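You operate a simulated robot arm through the tools that you are given. There is no shell and no other tool. Be economical: measure what you need, move in short steps, check, and stop when the job is done.

You are at the controls of a simulated robot arm. One attempt, no reset.

## Task
Polish the tarnish off the brass tray.
Fine: polish from the polish tin, on the polishing pad; the pad goes back where it stood and the lid back on the tin. Set down upright: polishing pad. What is to be rubbed or washed off counts as gone when no trace of it is left.

The check looks at the end state, three seconds after you hand in, the way a careful person would. Anything else that was tipped, shoved, dropped, spilled or broken makes it a failure. Lids that push on must go on centred and level and be pressed home; caps that screw on are set level and turned clockwise until they are tight.

## Robot
A 7-joint arm with a two-finger parallel gripper, fixed in place. Base frame: the origin is at the foot of the arm, x ahead of it, y to its left, z up; the work surface is at about z = 0. Readings come in mm, rad, newtons and seconds.
With the tool pointing down near the work surface it reaches from about 220 to 580 mm from the base axis. Its first joint turns from -1.152 to 1.152 rad. Payload 2.5 kg.
The TCP is the grasp point between the finger pads, 23 mm short of the fingertips. In the tool frame z runs along the fingers and y along their closing line. Largest opening 94 mm; finger width 38, thickness 10; the body of the gripper, 54 by 96 mm, starts 39 mm behind the TCP.
Orientation is told as [roll, pitch, yaw] about the base's x, y, z axes, in that order, counted from this pose: with the fingers straight down and closing along the base's y, the tool's x points along the base's -x, its y along +y and its z along -z.

## Interface
- The arm moves only by the tool nudge_tool. Its argument "steps" is a list of rows, each an object (a shift or turn left out is 0, a gripper value left out holds the last) with "delta_pos": the shift along the tool's x, y, z in units of 30 mm (1.0 is 30 mm), a list of three; "turn": the turn, a rotation vector about the tool's x, y, z in units of 6 degrees (1.0 is 6 degrees), a list of three; "jaw": the finger opening in mm, from 0 to 94. In form: [{"delta_pos": [tx, ty, tz], "turn": [wx, wy, wz], "jaw": jaw}, ...]. A call has 1 to 10 rows; each row shifts and turns the commanded pose from where the row before left it, along the tool's axes as they then stand. A call with a number of a shift or a turn outside -1 to 1 is refused whole. Each row takes 0.2 s and may step no farther than 50 mm and 0.15 rad from the row before; otherwise, or with a gripper value out of range, the whole call is refused. A pose out of reach is approached as far as the arm can. The call stops where the force on the tool passes 70 N (or 10 N more than at its start, if that is more) or the arm is blocked; 0.2 s more then pass. The fingers move at their own pace (about 108 mm/s each) and stop on an object; they squeeze with about 35 N. The grip force told is the motor's: it shows also when the fingers shut on nothing. Time passes only in rows, and 0.2 s behind the last, so rows that do not move let the fingers close. The reply holds the time, the measured pose of the TCP, the force on the tool along the base axes, the opening and the grip force, in the units named above and with some noise, with the torque about the TCP (base axes, N m) and any sound that the robot's microphone picked up, and new pictures: "pictures" is both (left out), scene, wrist or none.
- Cameras (640 x 400 px; columns grow to the right, rows downward): "scene" is fixed at [103.9, -394.9, 553]; the picture's right is [0.93, -0.38, 0.00], its down [-0.18, -0.45, -0.87] and it looks along [0.33, 0.81, -0.48] (base axes); focal length 317 px, centre (320, 200). "wrist" rides on the gripper at [86, 16, -75] in the tool frame; the picture's right is [-0.18, 0.98, 0.00], its down [-0.58, -0.11, -0.81] and it looks along [-0.79, -0.15, 0.59] (tool axes); focal length 243 px, centre (320, 200). There is no depth. A picture from a camera that has moved, and an enlarged one, comes with that camera's place and axes in the base frame and with its lens.
- enlarge(camera, box): a new picture of the part [left, top, right, bottom] of that camera's present view, enlarged. The clock stands still meanwhile.
- job_done(): hands the job in; it is judged then, once.

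Go step by step. Nothing tells you positions but the pictures and the camera data: compare them with the known pose of the tool, close in by small moves and look again before you grip or let go. The budget is 120 turns and 200 pictures, counting those below and the enlarged ones. Unless the task says otherwise, let go and move clear before handing in, and close with one line.

The tools are called after ">>>" by a JSON object that holds its "op" and its "data". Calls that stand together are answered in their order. nudge_tool: Moves the arm, as the interface text tells. Its arguments: {"type":"object","properties":{"steps":{"type":"array","items":{"type":"object","properties":{"delta_pos":{"type":"array","items":{"type":"number"}},"turn":{"type":"array","items":{"type":"number"}},"jaw":{"type":"number"}}}},"pictures":{"type":"string","enum":["both","scene","wrist","none"]}},"required":["steps"]} The other tools are called the same way: enlarge (camera, box) takes an enlarged picture of a part of a camera's view; job_done () hands the job in.

At the start:

```text
time: 0.0
ee_pos: [276.2, 349.0, 340.9]
ee_rot: [0.0, -0.001, 0.002]
wrist_force: [-0.9, 0.3, -0.2]
torque: [0.02, 0.03, -0.03]
grip_width: 94.0
grasp_force: 0.1
```

scene: 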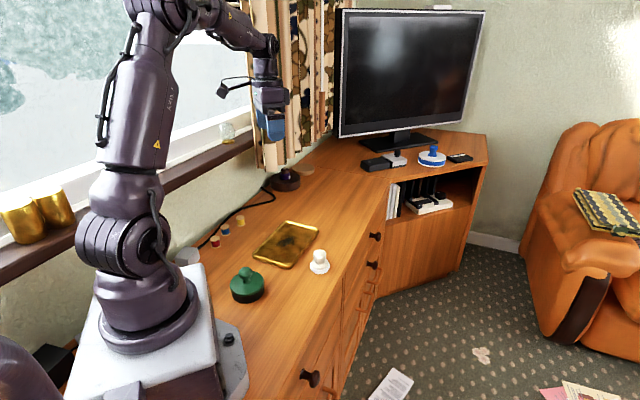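
wrist: 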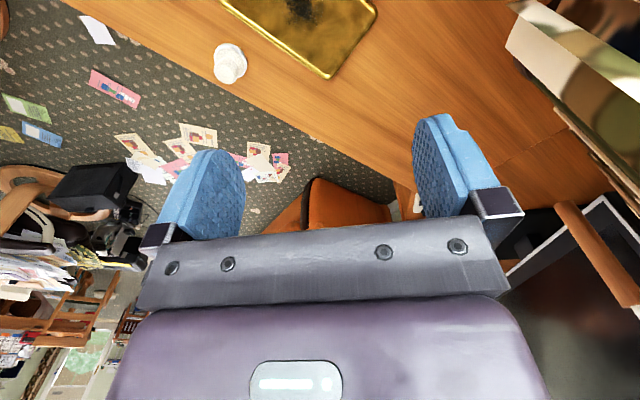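

I see the brass tray with dark tarnish, a green knobbed object, a white knobbed object and a blue-and-white one by the TV. I'll enlarge to identify the pad and the tin.

>>> {"op": "enlarge", "data": {"camera": "scene", "box": [170, 200, 350, 312]}}

>>> {"op": "enlarge", "data": {"camera": "scene", "box": [340, 120, 500, 220]}}

```text
3.56 times, centred on (260, 256) of scene
camera zoom: at [103.9, -394.9, 553.0], right [0.93, -0.38, 0.0], down [-0.18, -0.45, -0.87], along [0.33, 0.81, -0.48], focal length 1128 px, centre (533, 1)
```

zoom: 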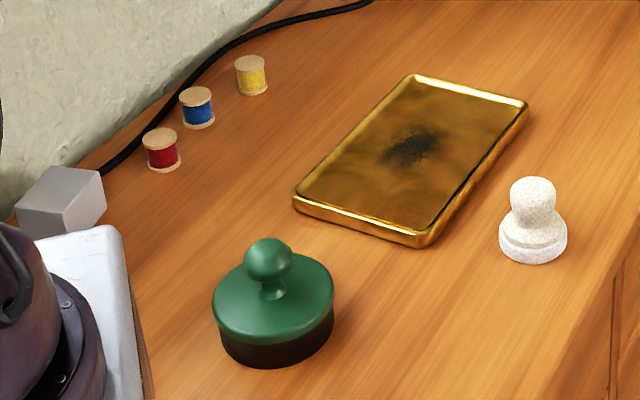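

```text
4.00 times, centred on (420, 170) of scene
camera zoom: at [103.9, -394.9, 553.0], right [0.93, -0.38, 0.0], down [-0.18, -0.45, -0.87], along [0.33, 0.81, -0.48], focal length 1269 px, centre (-80, 320)
```

zoom: 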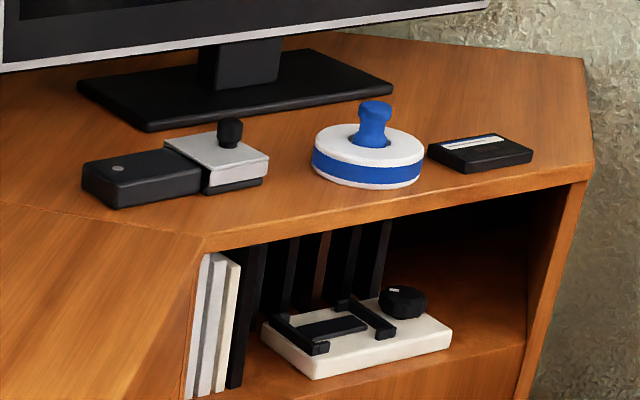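

The green knobbed object (about x 157, y 182) should be the polish tin, and the white one (about 346, 198) the pad. The tray is centred near (299, 326) and turned about 45°. I'm moving above the tin first.

>>> {"op": "nudge_tool", "data": {"steps": [{"delta_pos": [0.567, -0.8, 0.8]}, {"delta_pos": [0.567, -0.8, 0.8]}, {"delta_pos": [0.567, -0.8, 0.8]}, {"delta_pos": [0.567, -0.8, 0.8]}, {"delta_pos": [0.567, -0.8, 0.8]}, {"delta_pos": [0.567, -0.8, 0.8]}, {"delta_pos": [0.567, -0.8, 0.8]}]}}

```text
time: 1.6
ee_pos: [157.7, 178.8, 171.2]
ee_rot: [0.001, 0.0, 0.001]
wrist_force: [0.1, -0.6, 0.4]
torque: [-0.02, -0.02, -0.02]
grip_width: 93.6
grasp_force: 0.0
camera wrist: at [71.0, 196.2, 247.7], right [0.18, 0.98, 0.0], down [0.58, -0.11, 0.81], along [0.79, -0.15, -0.59], focal length 243 px, centre (320, 200)
```

scene: 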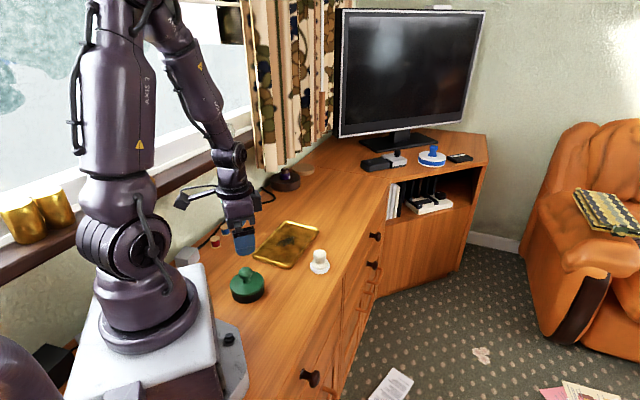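
wrist: 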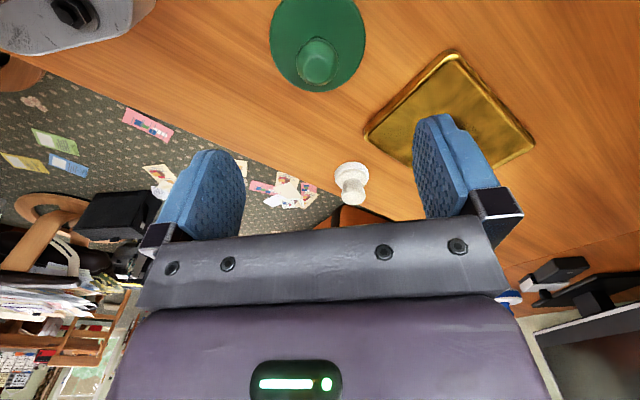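

The wrist view puts the tin knob near (154, 181). I'll lower partway and check again.

>>> {"op": "nudge_tool", "data": {"steps": [{"delta_pos": [0.05, 0.03, 1]}, {"delta_pos": [0.05, 0.04, 1]}, {"delta_pos": [0, 0, 0.1], "jaw": 70}]}}

>>> {"op": "enlarge", "data": {"camera": "scene", "box": [190, 220, 302, 310]}}

```text
time: 2.4
ee_pos: [155.2, 181.4, 108.8]
ee_rot: [-0.002, 0.001, 0.001]
wrist_force: [0.1, 0.4, 0.2]
torque: [0.02, 0.03, -0.05]
grip_width: 70.1
grasp_force: 0.0
camera wrist: at [68.7, 198.9, 184.9], right [0.18, 0.98, 0.0], down [0.58, -0.11, 0.81], along [0.79, -0.15, -0.59], focal length 243 px, centre (320, 200)
```

scene: 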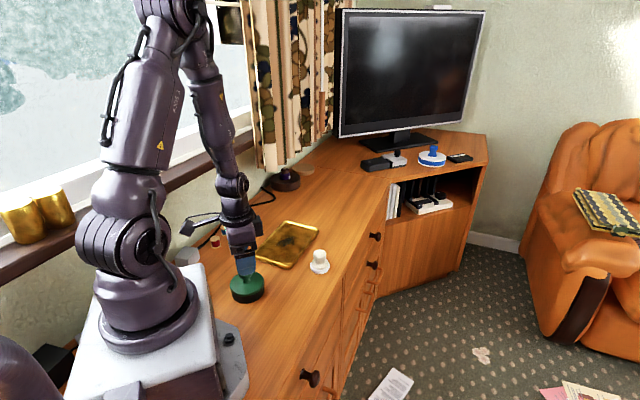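
wrist: 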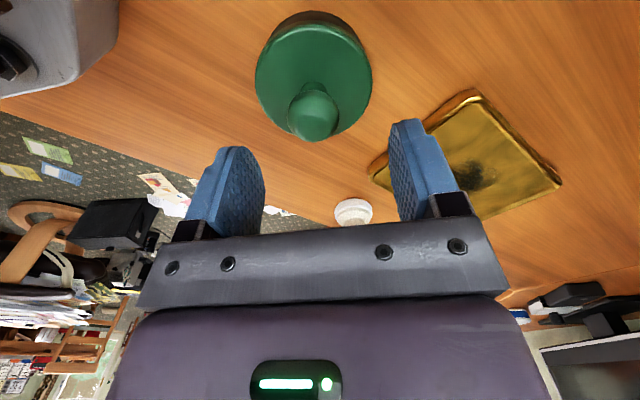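

```text
4.44 times, centred on (246, 265) of scene
camera zoom: at [103.9, -394.9, 553.0], right [0.93, -0.38, 0.0], down [-0.18, -0.45, -0.87], along [0.33, 0.81, -0.48], focal length 1410 px, centre (649, -89)
```

zoom: 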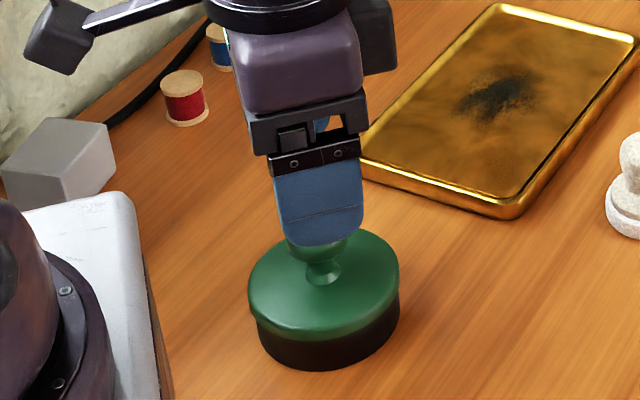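

The knob is centred within a couple of mm. Next I lower to z ≈ 59 and close on it.

>>> {"op": "nudge_tool", "data": {"steps": [{"delta_pos": [0.03, -0.04, 0.9]}, {"delta_pos": [0, 0, 0.78]}, {"jaw": 0}, {}, {}]}}

>>> {"op": "enlarge", "data": {"camera": "scene", "box": [190, 220, 302, 310]}}

```text
time: 3.6
ee_pos: [153.8, 182.5, 59.8]
ee_rot: [-0.001, 0.0, -0.001]
wrist_force: [-0.4, -0.2, 0.7]
torque: [0.01, 0.0, -0.03]
grip_width: 30.1
grasp_force: 35.0
heard: snap
camera wrist: at [68.1, 198.5, 135.2], right [0.18, 0.98, 0.0], down [0.58, -0.11, 0.81], along [0.79, -0.15, -0.59], focal length 243 px, centre (320, 200)
```

scene: 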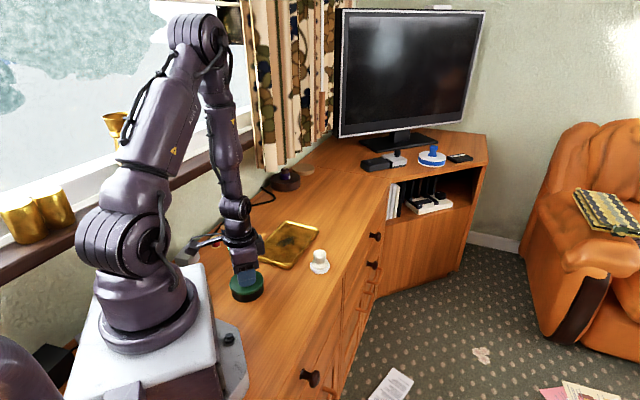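
wrist: 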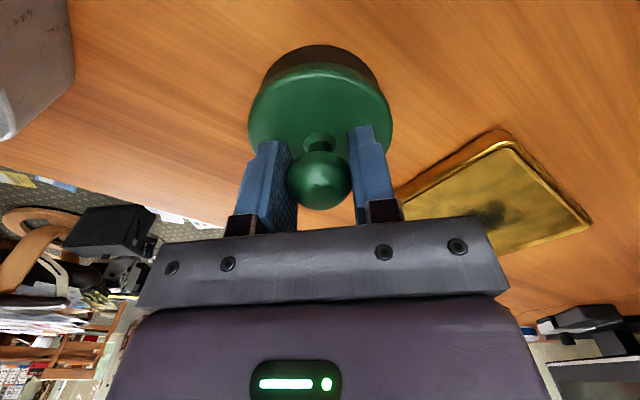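

```text
4.44 times, centred on (246, 265) of scene
camera zoom: at [103.9, -394.9, 553.0], right [0.93, -0.38, 0.0], down [-0.18, -0.45, -0.87], along [0.33, 0.81, -0.48], focal length 1410 px, centre (649, -89)
```

zoom: 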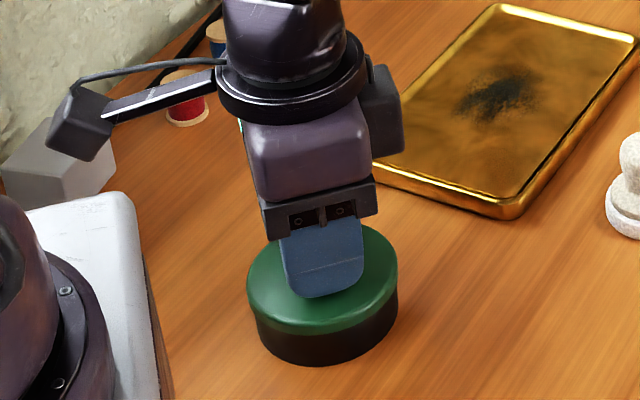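

The knob is gripped at 30 mm, and I heard a snap. I'll lift gently and see whether the lid comes away from the tin.

>>> {"op": "nudge_tool", "data": {"steps": [{"delta_pos": [0, 0, -0.1]}, {"delta_pos": [0, 0, -0.15]}, {}], "pictures": "none"}}

>>> {"op": "enlarge", "data": {"camera": "scene", "box": [190, 220, 302, 310]}}

```text
time: 4.4
ee_pos: [154.6, 181.1, 67.0]
ee_rot: [-0.002, -0.001, 0.0]
wrist_force: [0.4, 0.0, 0.1]
torque: [0.01, -0.02, 0.0]
grip_width: 30.1
grasp_force: 35.1
```

```text
4.44 times, centred on (246, 265) of scene
camera zoom: at [103.9, -394.9, 553.0], right [0.93, -0.38, 0.0], down [-0.18, -0.45, -0.87], along [0.33, 0.81, -0.48], focal length 1410 px, centre (649, -89)
```

zoom: 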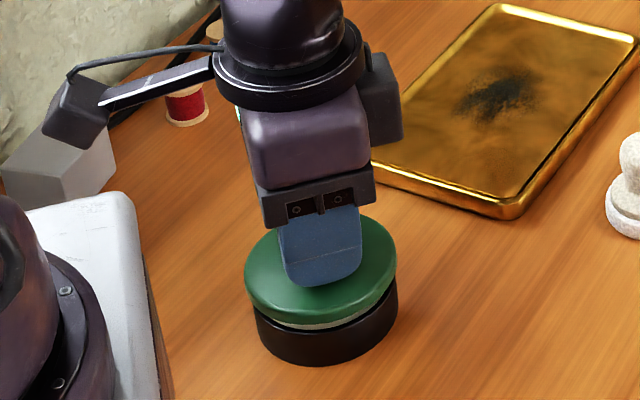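

The lid lifts freely, with a cream plug underneath. I'll carry it to clear surface near (250, 110) and look before setting it down.

>>> {"op": "nudge_tool", "data": {"steps": [{"delta_pos": [0, 0, -1]}, {"delta_pos": [0, 0, -0.7]}, {"delta_pos": [-0.8, -0.593, 0]}, {"delta_pos": [-0.8, -0.593, 0]}, {"delta_pos": [-0.8, -0.593, 0]}, {"delta_pos": [-0.8, -0.593, 0]}, {"delta_pos": [0, 0, 1]}, {"delta_pos": [0, 0, 0.6]}]}}

>>> {"op": "enlarge", "data": {"camera": "scene", "box": [200, 220, 360, 320]}}

```text
time: 6.2
ee_pos: [250.7, 110.9, 69.2]
ee_rot: [0.0, 0.0, 0.001]
wrist_force: [-0.4, 0.9, -0.2]
torque: [-0.01, -0.01, 0.02]
grip_width: 29.9
grasp_force: 34.9
camera wrist: at [164.8, 128.1, 144.5], right [0.18, 0.98, 0.0], down [0.58, -0.11, 0.81], along [0.79, -0.15, -0.59], focal length 243 px, centre (320, 200)
```

scene: 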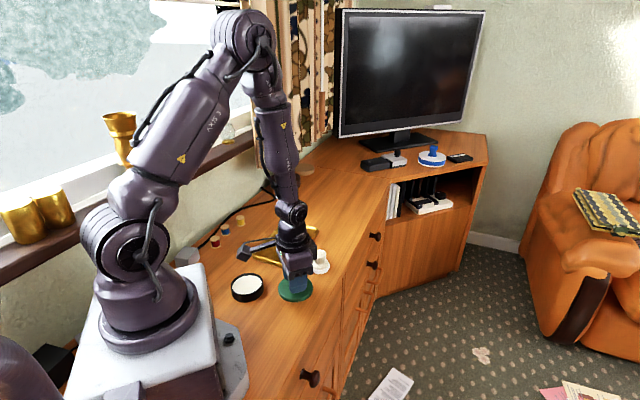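
wrist: 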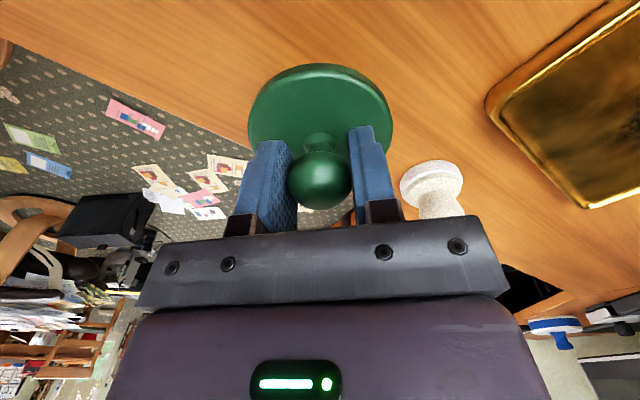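

```text
4.00 times, centred on (280, 270) of scene
camera zoom: at [103.9, -394.9, 553.0], right [0.93, -0.38, 0.0], down [-0.18, -0.45, -0.87], along [0.33, 0.81, -0.48], focal length 1269 px, centre (480, -80)
```

zoom: 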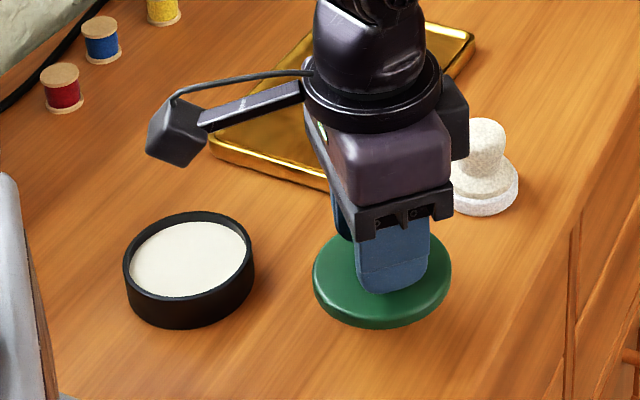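

The tin is open and full of cream polish, and the lid is over clear wood. I'm lowering it in small steps to feel for contact.

>>> {"op": "nudge_tool", "data": {"steps": [{"delta_pos": [0, 0, 0.25]}, {"delta_pos": [0, 0, 0.25]}, {"delta_pos": [0, 0, 0.1]}, {}], "pictures": "none"}}

>>> {"op": "enlarge", "data": {"camera": "scene", "box": [200, 220, 360, 320]}}

```text
time: 7.2
ee_pos: [249.8, 112.2, 52.0]
ee_rot: [-0.001, -0.001, -0.001]
wrist_force: [-0.3, -0.2, -0.2]
torque: [-0.02, -0.02, 0.01]
grip_width: 30.0
grasp_force: 34.9
```

```text
4.00 times, centred on (280, 270) of scene
camera zoom: at [103.9, -394.9, 553.0], right [0.93, -0.38, 0.0], down [-0.18, -0.45, -0.87], along [0.33, 0.81, -0.48], focal length 1269 px, centre (480, -80)
```

zoom: 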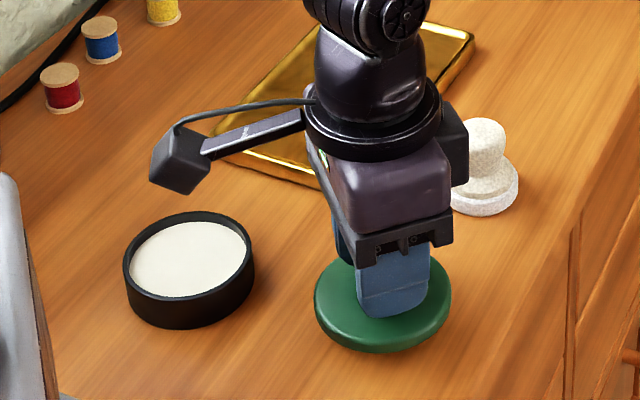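

>>> {"op": "nudge_tool", "data": {"steps": [{"delta_pos": [0, 0, 0.1]}, {"delta_pos": [0, 0, 0.1]}, {}], "pictures": "none"}}

```text
time: 8.0
ee_pos: [248.6, 110.8, 47.3]
ee_rot: [-0.001, 0.002, 0.0]
wrist_force: [-1.2, 0.9, 0.1]
torque: [-0.01, 0.04, 0.06]
grip_width: 29.9
grasp_force: 35.1
```

The lid hasn't touched yet, so I'm continuing down in 2 mm steps.

>>> {"op": "nudge_tool", "data": {"steps": [{"delta_pos": [0, 0, 0.07]}, {"delta_pos": [0, 0, 0.07]}, {}], "pictures": "none"}}

>>> {"op": "enlarge", "data": {"camera": "scene", "box": [240, 240, 340, 310]}}

```text
time: 8.8
ee_pos: [249.9, 111.3, 42.3]
ee_rot: [0.001, 0.001, -0.001]
wrist_force: [-0.4, 0.0, -0.1]
torque: [0.0, 0.02, 0.06]
grip_width: 29.6
grasp_force: 34.6
```

```text
5.71 times, centred on (290, 275) of scene
camera zoom: at [103.9, -394.9, 553.0], right [0.93, -0.38, 0.0], down [-0.18, -0.45, -0.87], along [0.33, 0.81, -0.48], focal length 1813 px, centre (491, -229)
```

zoom: 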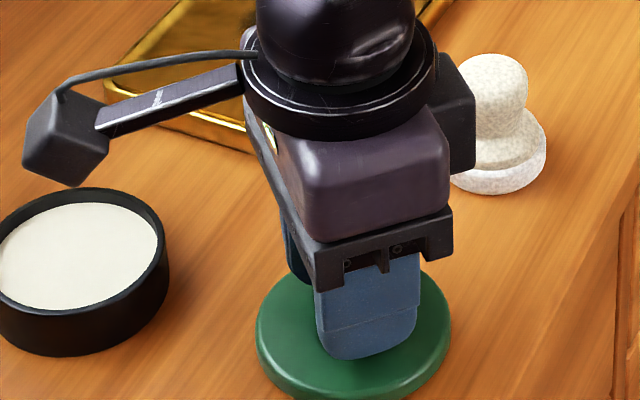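

>>> {"op": "nudge_tool", "data": {"steps": [{"delta_pos": [0, 0, 0.05]}, {"delta_pos": [0, 0, 0.05]}, {}], "pictures": "none"}}

```text
time: 9.6
ee_pos: [251.4, 110.3, 39.2]
ee_rot: [0.003, -0.002, 0.0]
wrist_force: [-4.2, 0.1, 48.7]
torque: [-0.02, 0.03, -0.07]
grip_width: 29.6
grasp_force: 35.0
```

Contact is at z ≈ 39.5. I'll ease off 1 mm, release and rise.

>>> {"op": "nudge_tool", "data": {"steps": [{"delta_pos": [0, 0, -0.03]}, {"jaw": 60}, {}, {"delta_pos": [0, 0, -1]}, {"delta_pos": [0, 0, -1]}, {"delta_pos": [0, 0, -0.9]}]}}

>>> {"op": "enlarge", "data": {"camera": "scene", "box": [220, 220, 364, 310]}}

```text
time: 11.0
ee_pos: [250.0, 110.8, 127.0]
ee_rot: [0.001, 0.002, -0.001]
wrist_force: [-0.1, -0.4, -0.7]
torque: [0.0, 0.01, 0.01]
grip_width: 60.1
grasp_force: 0.0
camera wrist: at [164.1, 127.1, 201.8], right [0.18, 0.98, 0.0], down [0.58, -0.11, 0.81], along [0.79, -0.15, -0.59], focal length 243 px, centre (320, 200)
```

scene: 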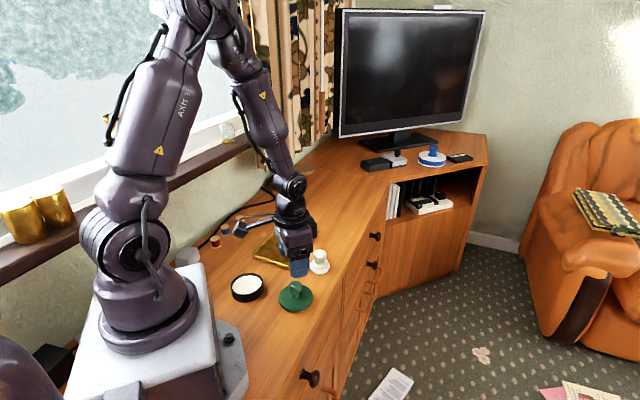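
wrist: 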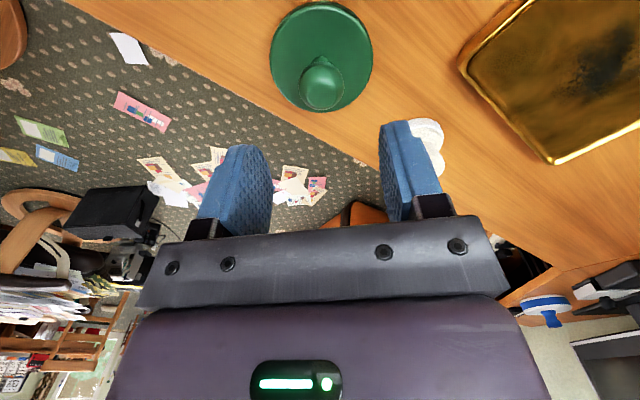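

```text
4.44 times, centred on (292, 265) of scene
camera zoom: at [103.9, -394.9, 553.0], right [0.93, -0.38, 0.0], down [-0.18, -0.45, -0.87], along [0.33, 0.81, -0.48], focal length 1410 px, centre (444, -89)
```

zoom: 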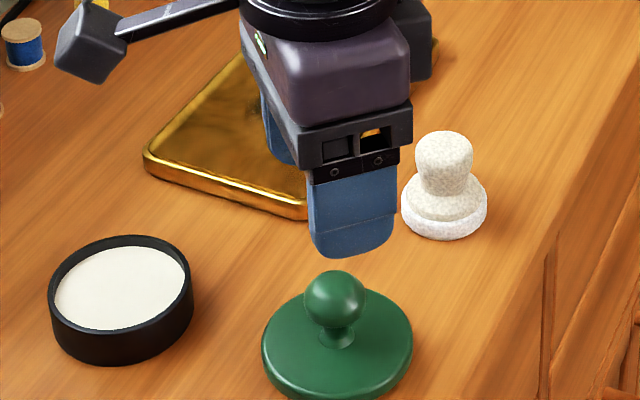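

The lid rests level and the tin is open. The pad is near (347, 198), with its knob about 34 mm across and its top near z 50. Next I move above it.

>>> {"op": "nudge_tool", "data": {"steps": [{"delta_pos": [-0.8, 0.725, 0], "jaw": 75}, {"delta_pos": [-0.8, 0.725, 0]}, {"delta_pos": [-0.8, 0.725, 0]}, {"delta_pos": [-0.8, 0.725, 0]}, {"delta_pos": [0, 0, 0.9]}]}}

>>> {"op": "enlarge", "data": {"camera": "scene", "box": [260, 220, 372, 290]}}

```text
time: 12.2
ee_pos: [346.9, 200.1, 97.4]
ee_rot: [-0.002, 0.002, -0.001]
wrist_force: [-0.6, -0.5, 0.1]
torque: [0.0, 0.05, 0.02]
grip_width: 75.1
grasp_force: 0.0
camera wrist: at [260.8, 215.5, 173.2], right [0.18, 0.98, 0.0], down [0.58, -0.11, 0.81], along [0.79, -0.15, -0.59], focal length 243 px, centre (320, 200)
```

scene: 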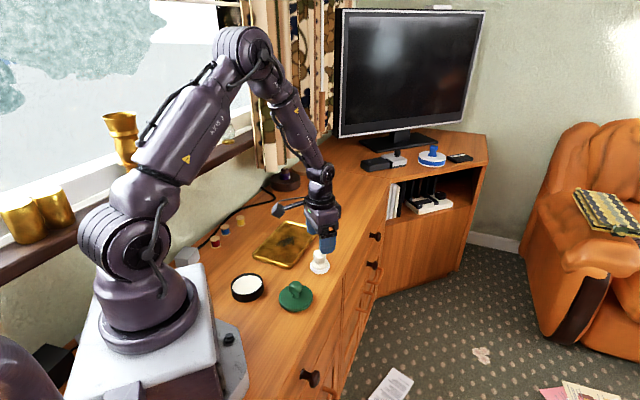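
wrist: 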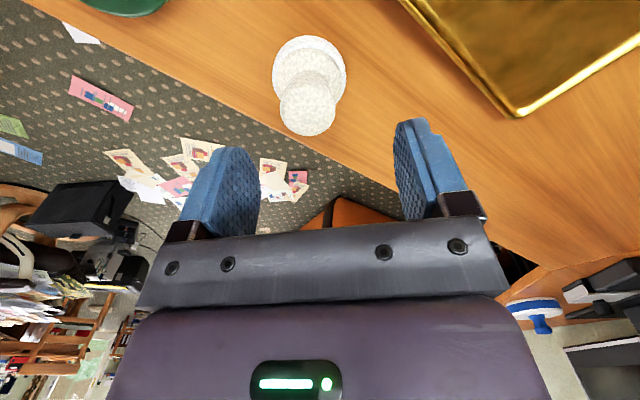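

```text
5.71 times, centred on (316, 255) of scene
camera zoom: at [103.9, -394.9, 553.0], right [0.93, -0.38, 0.0], down [-0.18, -0.45, -0.87], along [0.33, 0.81, -0.48], focal length 1813 px, centre (343, -114)
```

zoom: 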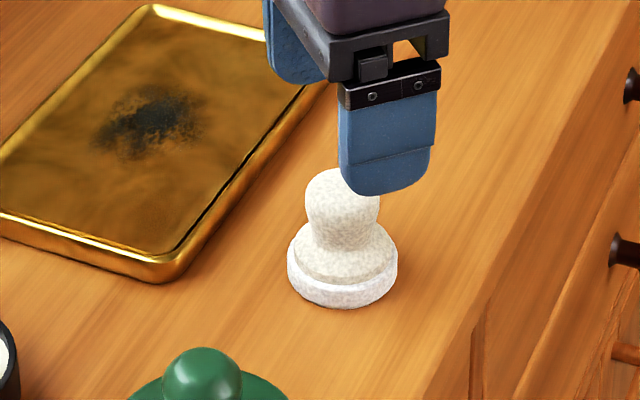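

The pad knob looks to be near (344, 195). I'm correcting and lowering to just above it for a closer look.

>>> {"op": "nudge_tool", "data": {"steps": [{"delta_pos": [0.1, -0.18, 0]}, {"delta_pos": [0, 0, 0.65]}, {}]}}

>>> {"op": "enlarge", "data": {"camera": "scene", "box": [280, 220, 360, 290]}}

```text
time: 13.0
ee_pos: [343.7, 192.2, 79.4]
ee_rot: [0.0, 0.0, -0.001]
wrist_force: [0.7, -0.2, 0.1]
torque: [0.0, 0.0, -0.01]
grip_width: 74.9
grasp_force: 0.1
camera wrist: at [257.3, 209.7, 154.3], right [0.18, 0.98, 0.0], down [0.58, -0.11, 0.81], along [0.79, -0.15, -0.59], focal length 243 px, centre (320, 200)
```

scene: 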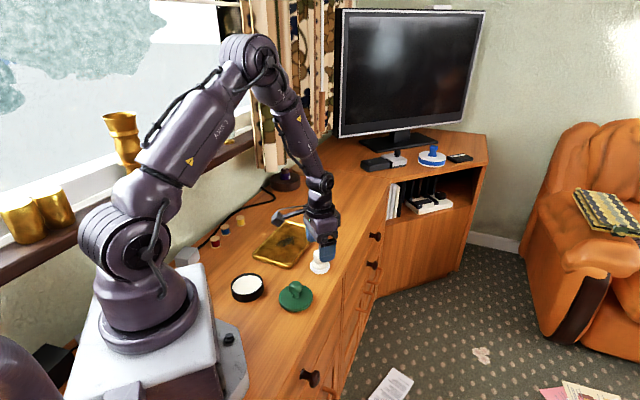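
wrist: 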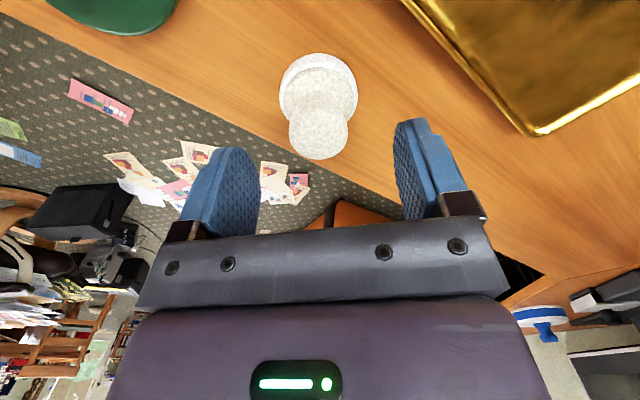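

```text
5.71 times, centred on (320, 255) of scene
camera zoom: at [103.9, -394.9, 553.0], right [0.93, -0.38, 0.0], down [-0.18, -0.45, -0.87], along [0.33, 0.81, -0.48], focal length 1813 px, centre (320, -114)
```

zoom: 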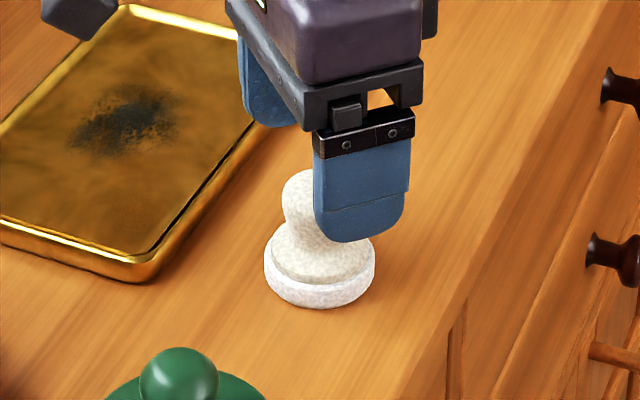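

The knob is lined up with the gripper midline. Lowering to about z 47 and gripping.

>>> {"op": "nudge_tool", "data": {"steps": [{"delta_pos": [0, 0, 0.5]}, {"delta_pos": [0, 0, 0.53]}, {}, {"jaw": 0}, {}, {}]}}

>>> {"op": "enlarge", "data": {"camera": "scene", "box": [280, 220, 360, 290]}}

```text
time: 14.4
ee_pos: [345.3, 192.0, 48.3]
ee_rot: [0.0, 0.0, 0.0]
wrist_force: [-0.4, 0.1, 0.3]
torque: [0.01, -0.01, 0.04]
grip_width: 30.8
grasp_force: 35.2
camera wrist: at [257.3, 209.4, 124.0], right [0.18, 0.98, 0.0], down [0.58, -0.11, 0.81], along [0.79, -0.15, -0.59], focal length 243 px, centre (320, 200)
```

scene: 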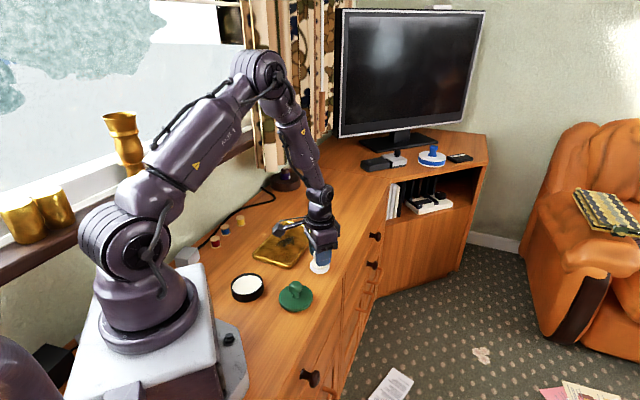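
wrist: 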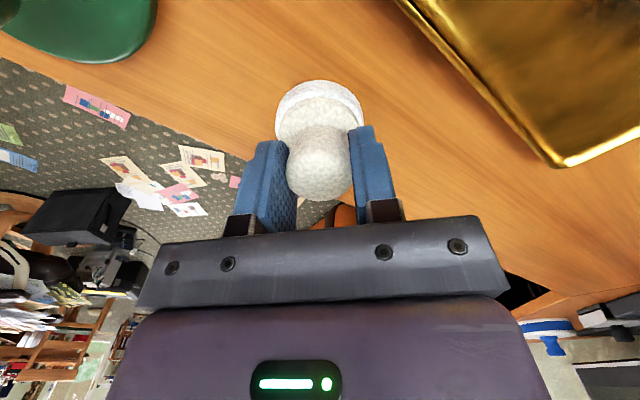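

```text
5.71 times, centred on (320, 255) of scene
camera zoom: at [103.9, -394.9, 553.0], right [0.93, -0.38, 0.0], down [-0.18, -0.45, -0.87], along [0.33, 0.81, -0.48], focal length 1813 px, centre (320, -114)
```

zoom: 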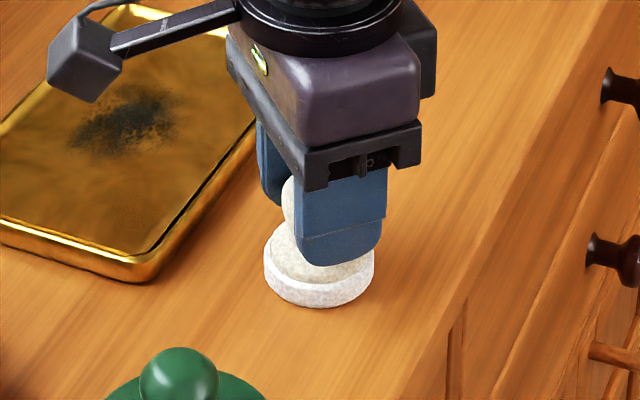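

The pad is gripped and hasn't shifted. Lifting it and carrying it over to the tin.

>>> {"op": "nudge_tool", "data": {"steps": [{"delta_pos": [0, 0, -0.8]}, {"delta_pos": [0, 0, -0.8]}, {"delta_pos": [0, 0, -0.4]}, {}], "pictures": "none"}}

>>> {"op": "nudge_tool", "data": {"steps": [{"delta_pos": [0.905, -0.053, 0]}, {"delta_pos": [0.905, -0.053, 0]}, {"delta_pos": [0.905, -0.053, 0]}, {"delta_pos": [0.905, -0.053, 0]}, {"delta_pos": [0.905, -0.053, 0]}, {"delta_pos": [0.905, -0.053, 0]}, {"delta_pos": [0.905, -0.053, 0]}, {}]}}

>>> {"op": "enlarge", "data": {"camera": "scene", "box": [200, 210, 344, 300]}}

```text
time: 15.4
ee_pos: [342.8, 192.1, 108.8]
ee_rot: [0.001, -0.001, -0.001]
wrist_force: [0.0, -0.1, -1.3]
torque: [-0.02, 0.04, 0.0]
grip_width: 30.8
grasp_force: 35.4
```

```text
time: 17.2
ee_pos: [152.0, 181.3, 107.9]
ee_rot: [0.0, -0.001, 0.001]
wrist_force: [0.8, -1.0, -0.8]
torque: [-0.01, 0.02, 0.01]
grip_width: 31.1
grasp_force: 35.0
camera wrist: at [66.5, 198.3, 183.5], right [0.18, 0.98, 0.0], down [0.58, -0.11, 0.81], along [0.79, -0.15, -0.59], focal length 243 px, centre (320, 200)
```

scene: 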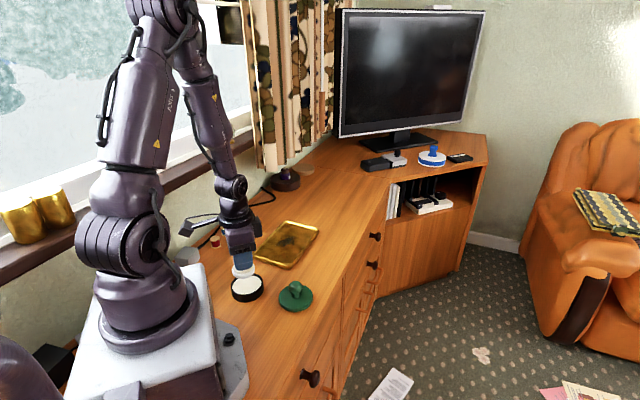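
wrist: 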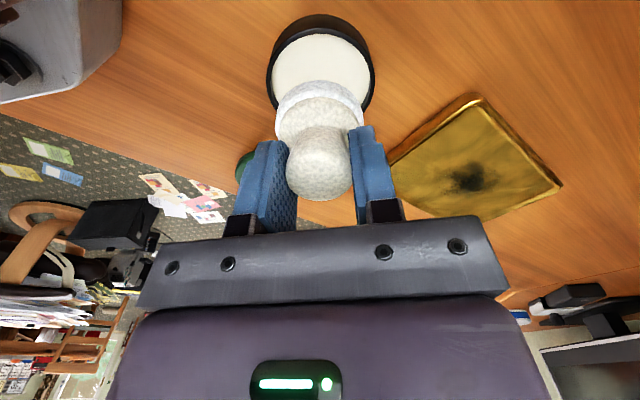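

```text
4.44 times, centred on (272, 255) of scene
camera zoom: at [103.9, -394.9, 553.0], right [0.93, -0.38, 0.0], down [-0.18, -0.45, -0.87], along [0.33, 0.81, -0.48], focal length 1410 px, centre (533, -44)
```

zoom: 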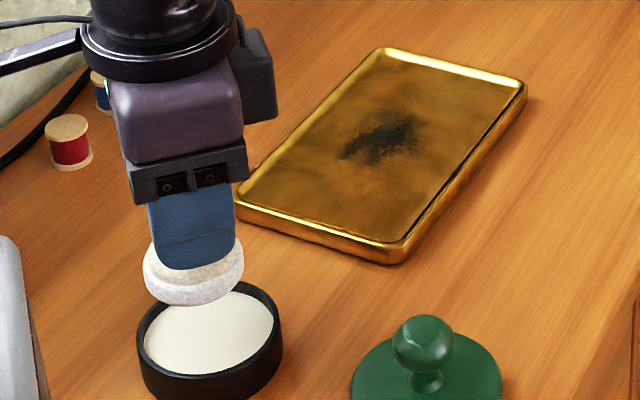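

The pad is over the tin. I'll lower to just above the rim and check the centring.

>>> {"op": "nudge_tool", "data": {"steps": [{"delta_pos": [0, 0, 0.5]}, {"delta_pos": [0, 0, 0.4]}, {}]}}

>>> {"op": "enlarge", "data": {"camera": "scene", "box": [206, 240, 286, 310]}}

>>> {"op": "enlarge", "data": {"camera": "wrist", "box": [220, 0, 420, 220]}}

```text
time: 18.0
ee_pos: [152.8, 182.6, 81.6]
ee_rot: [0.001, 0.0, 0.001]
wrist_force: [0.6, 0.3, -0.8]
torque: [-0.01, -0.04, -0.02]
grip_width: 30.9
grasp_force: 34.8
camera wrist: at [66.5, 198.7, 156.7], right [0.18, 0.98, 0.0], down [0.58, -0.11, 0.81], along [0.79, -0.15, -0.59], focal length 243 px, centre (320, 200)
```

scene: 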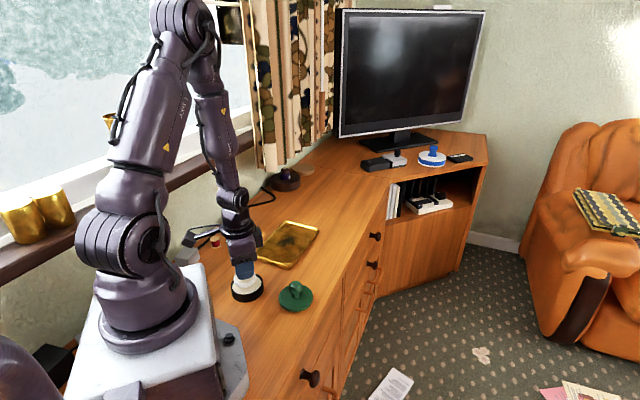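
wrist: 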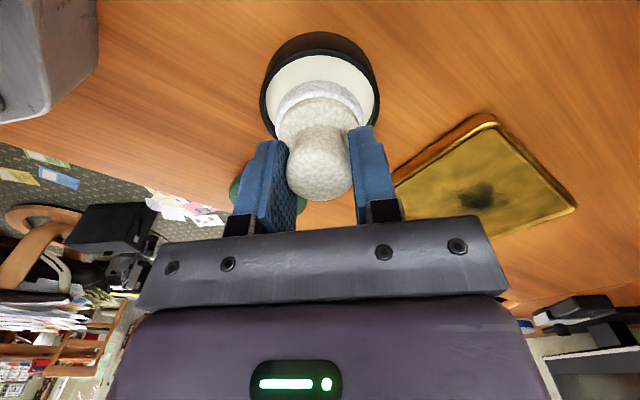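

```text
5.71 times, centred on (246, 275) of scene
camera zoom: at [103.9, -394.9, 553.0], right [0.93, -0.38, 0.0], down [-0.18, -0.45, -0.87], along [0.33, 0.81, -0.48], focal length 1813 px, centre (743, -229)
```

zoom: 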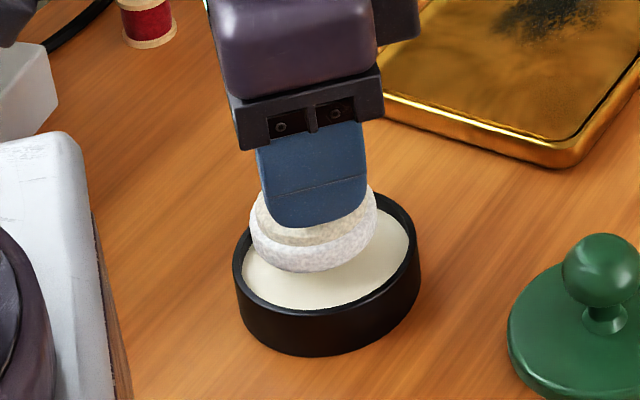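

```text
1.82 times, centred on (320, 110) of wrist
camera zoom: at [66.5, 198.7, 156.7], right [0.18, 0.98, 0.0], down [0.58, -0.11, 0.81], along [0.79, -0.15, -0.59], focal length 441 px, centre (320, 364)
```

zoom: 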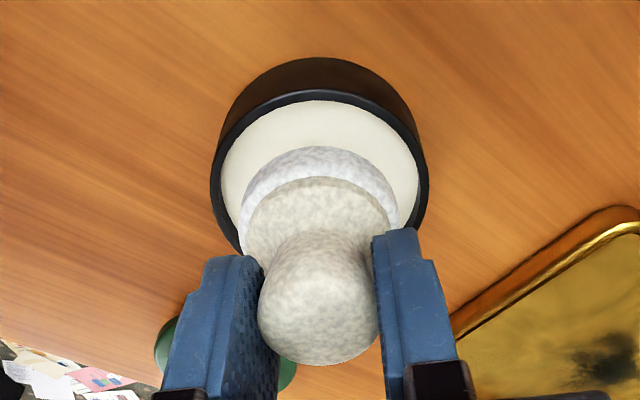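

The tin's centre is about 5 mm further in x than the pad. I'll shift by that and lower in small steps until I feel contact.

>>> {"op": "nudge_tool", "data": {"steps": [{"delta_pos": [-0.17, 0, 0]}, {"delta_pos": [0, 0, 0.1]}, {"delta_pos": [0, 0, 0.1]}, {"delta_pos": [0, 0, 0.1]}, {}], "pictures": "none"}}

>>> {"op": "enlarge", "data": {"camera": "scene", "box": [206, 240, 286, 310]}}

```text
time: 19.2
ee_pos: [157.6, 181.6, 73.0]
ee_rot: [-0.001, 0.001, -0.001]
wrist_force: [-0.6, 0.8, -0.7]
torque: [0.0, 0.01, 0.0]
grip_width: 30.9
grasp_force: 34.6
```

```text
5.71 times, centred on (246, 275) of scene
camera zoom: at [103.9, -394.9, 553.0], right [0.93, -0.38, 0.0], down [-0.18, -0.45, -0.87], along [0.33, 0.81, -0.48], focal length 1813 px, centre (743, -229)
```

zoom: 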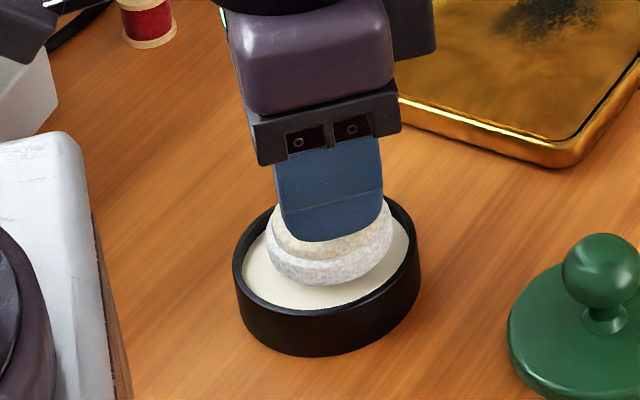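

>>> {"op": "nudge_tool", "data": {"steps": [{"delta_pos": [0, 0, 0.07]}, {"delta_pos": [0, 0, 0.07]}, {}], "pictures": "none"}}

>>> {"op": "nudge_tool", "data": {"steps": [{"delta_pos": [0, 0, 0.05]}, {"delta_pos": [0, 0, 0.05]}, {}], "pictures": "none"}}

>>> {"op": "enlarge", "data": {"camera": "scene", "box": [206, 240, 286, 310]}}

```text
time: 20.0
ee_pos: [157.0, 181.6, 68.4]
ee_rot: [0.0, 0.0, -0.002]
wrist_force: [-0.1, -0.3, -0.5]
torque: [-0.04, 0.02, 0.01]
grip_width: 30.8
grasp_force: 35.4
```

```text
time: 20.8
ee_pos: [158.3, 181.1, 65.7]
ee_rot: [0.0, 0.0, 0.0]
wrist_force: [-0.7, 0.3, -0.9]
torque: [0.0, 0.01, 0.02]
grip_width: 30.9
grasp_force: 35.0
```

```text
5.71 times, centred on (246, 275) of scene
camera zoom: at [103.9, -394.9, 553.0], right [0.93, -0.38, 0.0], down [-0.18, -0.45, -0.87], along [0.33, 0.81, -0.48], focal length 1813 px, centre (743, -229)
```

zoom: 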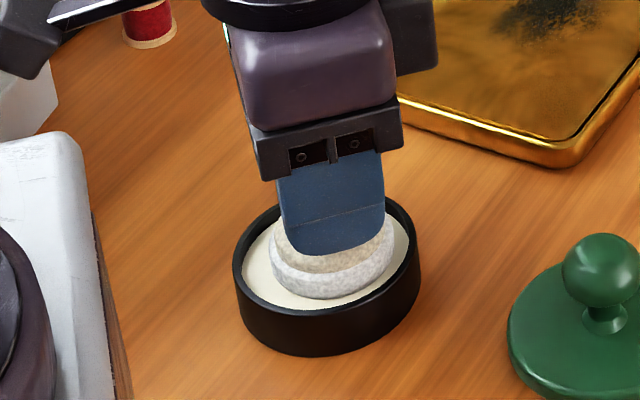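

>>> {"op": "nudge_tool", "data": {"steps": [{"delta_pos": [0, 0, 0.05]}, {"delta_pos": [0, 0, 0.04]}, {}], "pictures": "none"}}

>>> {"op": "enlarge", "data": {"camera": "scene", "box": [206, 240, 286, 310]}}

```text
time: 21.6
ee_pos: [157.9, 180.2, 62.8]
ee_rot: [0.002, -0.001, 0.0]
wrist_force: [-0.6, -3.2, 40.2]
torque: [-0.05, -0.01, 0.02]
grip_width: 30.7
grasp_force: 34.4
```

```text
5.71 times, centred on (246, 275) of scene
camera zoom: at [103.8, -395.0, 553.0], right [0.93, -0.38, 0.0], down [-0.18, -0.45, -0.87], along [0.33, 0.81, -0.48], focal length 1813 px, centre (743, -229)
```

zoom: 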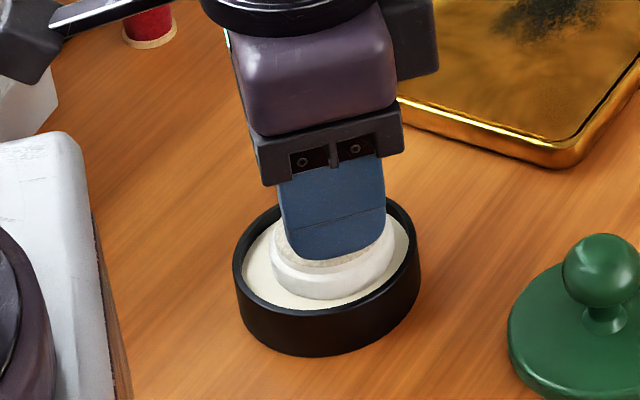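

The pad took polish: the disc has whitened and I felt firm contact. Lifting and moving above the dark patch at about (292, 328).

>>> {"op": "nudge_tool", "data": {"steps": [{"delta_pos": [0, 0, -0.5]}, {"delta_pos": [0, 0, -0.9]}, {"delta_pos": [-0.745, 0.817, 0]}, {"delta_pos": [-0.745, 0.817, 0]}, {"delta_pos": [-0.745, 0.817, 0]}, {"delta_pos": [-0.745, 0.817, 0]}, {"delta_pos": [-0.745, 0.817, 0]}, {"delta_pos": [-0.745, 0.817, 0]}, {}]}}

>>> {"op": "enlarge", "data": {"camera": "scene", "box": [240, 200, 340, 280]}}

>>> {"op": "enlarge", "data": {"camera": "wrist", "box": [200, 0, 480, 200]}}

```text
time: 23.6
ee_pos: [292.9, 326.6, 105.5]
ee_rot: [-0.001, -0.001, 0.0]
wrist_force: [-0.4, 0.6, -0.2]
torque: [0.01, 0.01, 0.0]
grip_width: 30.6
grasp_force: 34.8
camera wrist: at [206.6, 344.9, 180.2], right [0.18, 0.98, 0.0], down [0.58, -0.11, 0.81], along [0.79, -0.15, -0.59], focal length 243 px, centre (320, 200)
```

scene: 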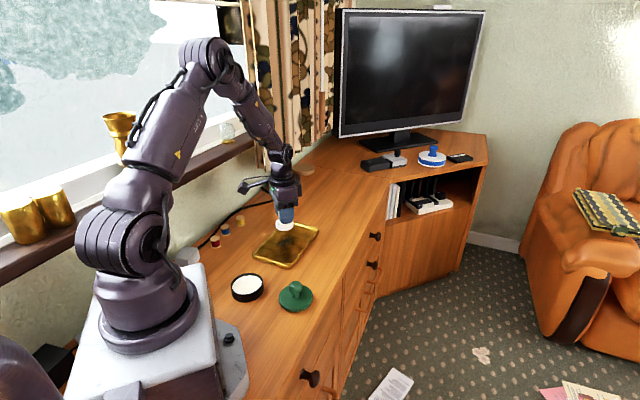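
wrist: 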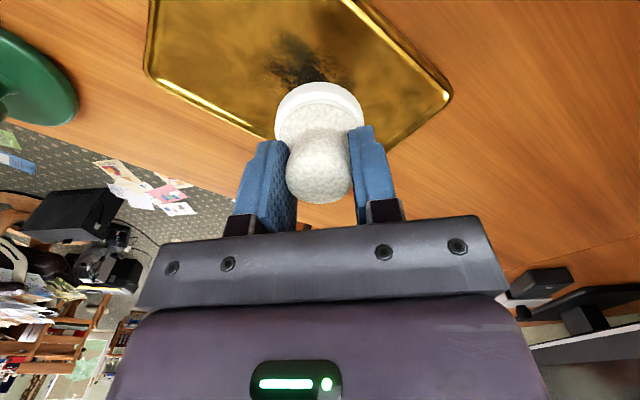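

```text
5.00 times, centred on (290, 240) of scene
camera zoom: at [103.9, -394.9, 553.1], right [0.93, -0.38, 0.0], down [-0.18, -0.45, -0.87], along [0.33, 0.81, -0.48], focal length 1587 px, centre (470, 0)
```

zoom: 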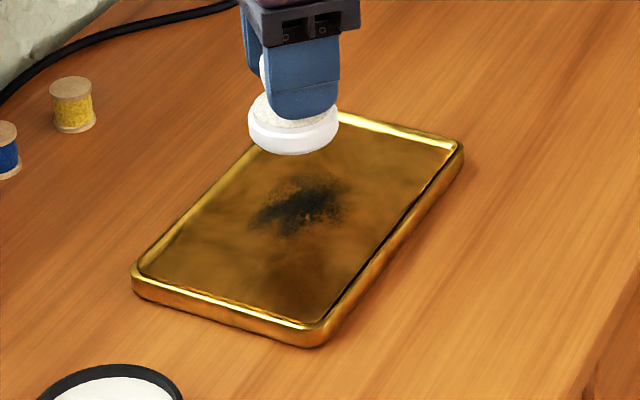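

```text
2.00 times, centred on (340, 100) of wrist
camera zoom: at [206.6, 344.9, 180.2], right [0.18, 0.98, 0.0], down [0.58, -0.11, 0.81], along [0.79, -0.15, -0.59], focal length 485 px, centre (280, 400)
```

zoom: 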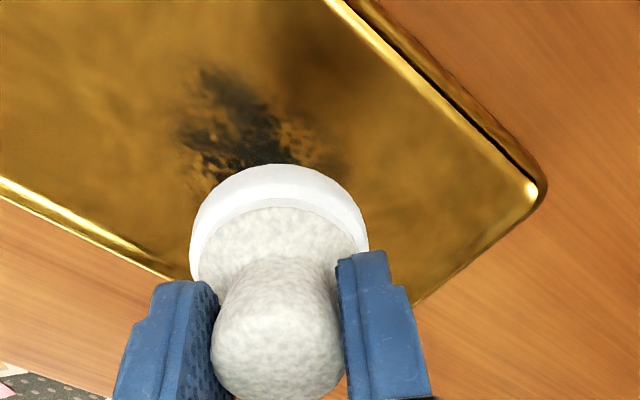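

The dark patch is centred near (289, 326). I'm lowering the pad to find the tray surface.

>>> {"op": "nudge_tool", "data": {"steps": [{"delta_pos": [0, 0, 0.8]}, {"delta_pos": [0, 0, 0.4]}, {}], "pictures": "none"}}

>>> {"op": "enlarge", "data": {"camera": "scene", "box": [240, 200, 340, 280]}}

```text
time: 24.4
ee_pos: [290.0, 327.5, 68.5]
ee_rot: [0.0, 0.001, -0.001]
wrist_force: [0.5, 0.2, -0.6]
torque: [0.0, 0.01, -0.03]
grip_width: 30.7
grasp_force: 35.3
```

```text
5.00 times, centred on (290, 240) of scene
camera zoom: at [103.9, -394.9, 553.1], right [0.93, -0.38, 0.0], down [-0.18, -0.45, -0.87], along [0.33, 0.81, -0.48], focal length 1587 px, centre (470, 0)
```

zoom: 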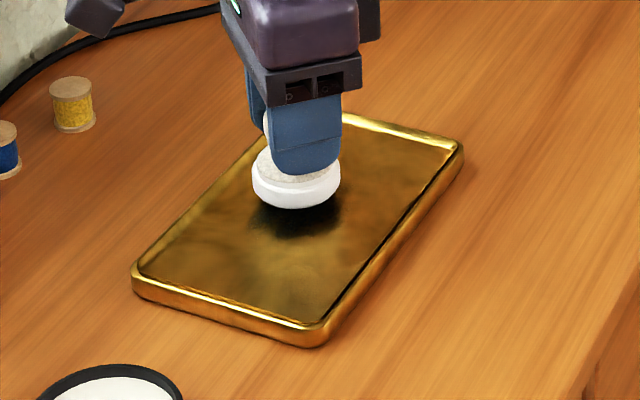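

>>> {"op": "nudge_tool", "data": {"steps": [{"delta_pos": [0, 0, 0.12]}, {"delta_pos": [0, 0, 0.1]}, {}], "pictures": "none"}}

>>> {"op": "nudge_tool", "data": {"steps": [{"delta_pos": [0, 0, 0.05]}, {"delta_pos": [0, 0, 0.05]}, {}], "pictures": "none"}}

```text
time: 25.2
ee_pos: [291.9, 327.8, 62.3]
ee_rot: [0.0, -0.001, -0.001]
wrist_force: [1.8, 0.3, -0.6]
torque: [-0.02, 0.01, 0.0]
grip_width: 30.9
grasp_force: 35.1
```

```text
time: 26.0
ee_pos: [292.4, 328.3, 59.6]
ee_rot: [0.0, 0.002, 0.001]
wrist_force: [-1.1, -1.1, 0.2]
torque: [0.0, -0.01, 0.01]
grip_width: 30.9
grasp_force: 35.1
```

>>> {"op": "nudge_tool", "data": {"steps": [{"delta_pos": [0, 0, 0.05]}, {"delta_pos": [0, 0, 0.05]}, {}], "pictures": "none"}}

>>> {"op": "enlarge", "data": {"camera": "scene", "box": [240, 200, 340, 280]}}

```text
time: 26.8
ee_pos: [292.4, 329.1, 57.8]
ee_rot: [0.001, -0.001, 0.001]
wrist_force: [-9.7, -10.2, 38.3]
torque: [-0.13, 0.09, 0.03]
grip_width: 30.8
grasp_force: 34.3
```

```text
5.00 times, centred on (290, 240) of scene
camera zoom: at [103.7, -395.1, 553.0], right [0.93, -0.38, 0.0], down [-0.18, -0.45, -0.87], along [0.33, 0.81, -0.48], focal length 1587 px, centre (470, 0)
```

zoom: 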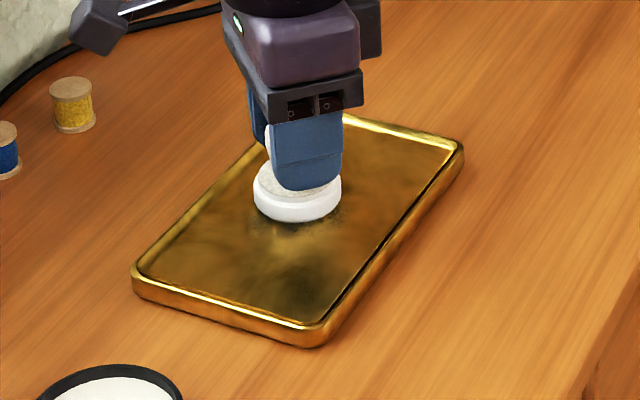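

Contact is at z ≈ 58 with 38 N. I'll ease off half a mm and try a short stroke to see if the tray stays put.

>>> {"op": "nudge_tool", "data": {"steps": [{"delta_pos": [0, 0, -0.02]}, {"delta_pos": [0, -0.3, 0]}, {"delta_pos": [0, -0.3, 0]}, {}], "pictures": "none"}}

>>> {"op": "enlarge", "data": {"camera": "scene", "box": [240, 200, 340, 280]}}

```text
time: 27.8
ee_pos: [293.6, 309.4, 57.6]
ee_rot: [0.002, -0.003, 0.002]
wrist_force: [1.6, 8.0, 16.9]
torque: [0.35, -0.3, 0.14]
grip_width: 30.4
grasp_force: 34.7
```

```text
5.00 times, centred on (290, 240) of scene
camera zoom: at [103.8, -395.0, 553.0], right [0.93, -0.38, 0.0], down [-0.18, -0.45, -0.87], along [0.33, 0.81, -0.48], focal length 1587 px, centre (470, 0)
```

zoom: 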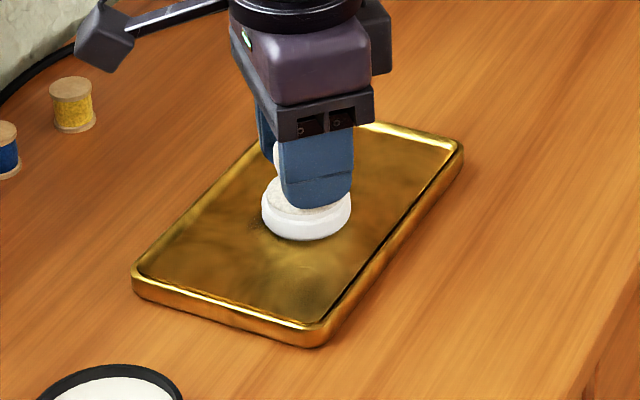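

The tray hasn't moved and the force is a good 17 N. Now I rub back and forth along the tray's long axis.

>>> {"op": "nudge_tool", "data": {"steps": [{"delta_pos": [-0.471, 0.471, 0]}, {"delta_pos": [-0.471, 0.471, 0]}, {"delta_pos": [0.283, 0.283, 0]}, {"delta_pos": [0.471, -0.471, 0]}, {"delta_pos": [0.471, -0.471, 0]}, {"delta_pos": [0.471, -0.471, 0]}, {"delta_pos": [0.283, 0.283, 0]}, {"delta_pos": [-0.471, 0.471, 0]}, {"delta_pos": [-0.471, 0.471, 0]}, {"delta_pos": [-0.471, 0.471, 0]}], "pictures": "none"}}

>>> {"op": "enlarge", "data": {"camera": "scene", "box": [240, 200, 340, 280]}}

```text
time: 30.0
ee_pos: [303.0, 355.1, 55.9]
ee_rot: [0.001, 0.002, 0.0]
wrist_force: [-6.5, -5.1, 20.1]
torque: [-0.06, 0.08, -0.05]
grip_width: 30.5
grasp_force: 35.4
```

```text
5.00 times, centred on (290, 240) of scene
camera zoom: at [103.8, -395.0, 553.0], right [0.93, -0.38, 0.0], down [-0.18, -0.45, -0.87], along [0.33, 0.81, -0.48], focal length 1587 px, centre (470, 0)
```

zoom: 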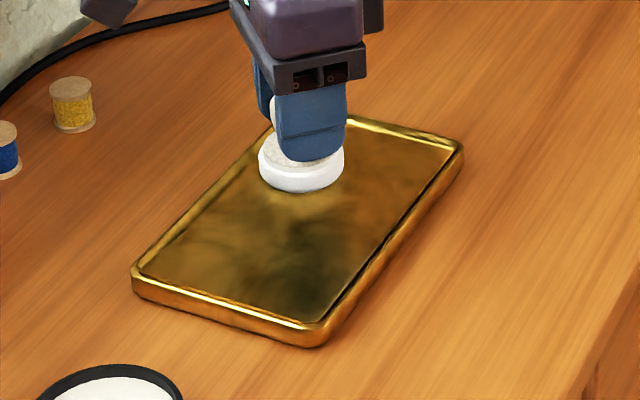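

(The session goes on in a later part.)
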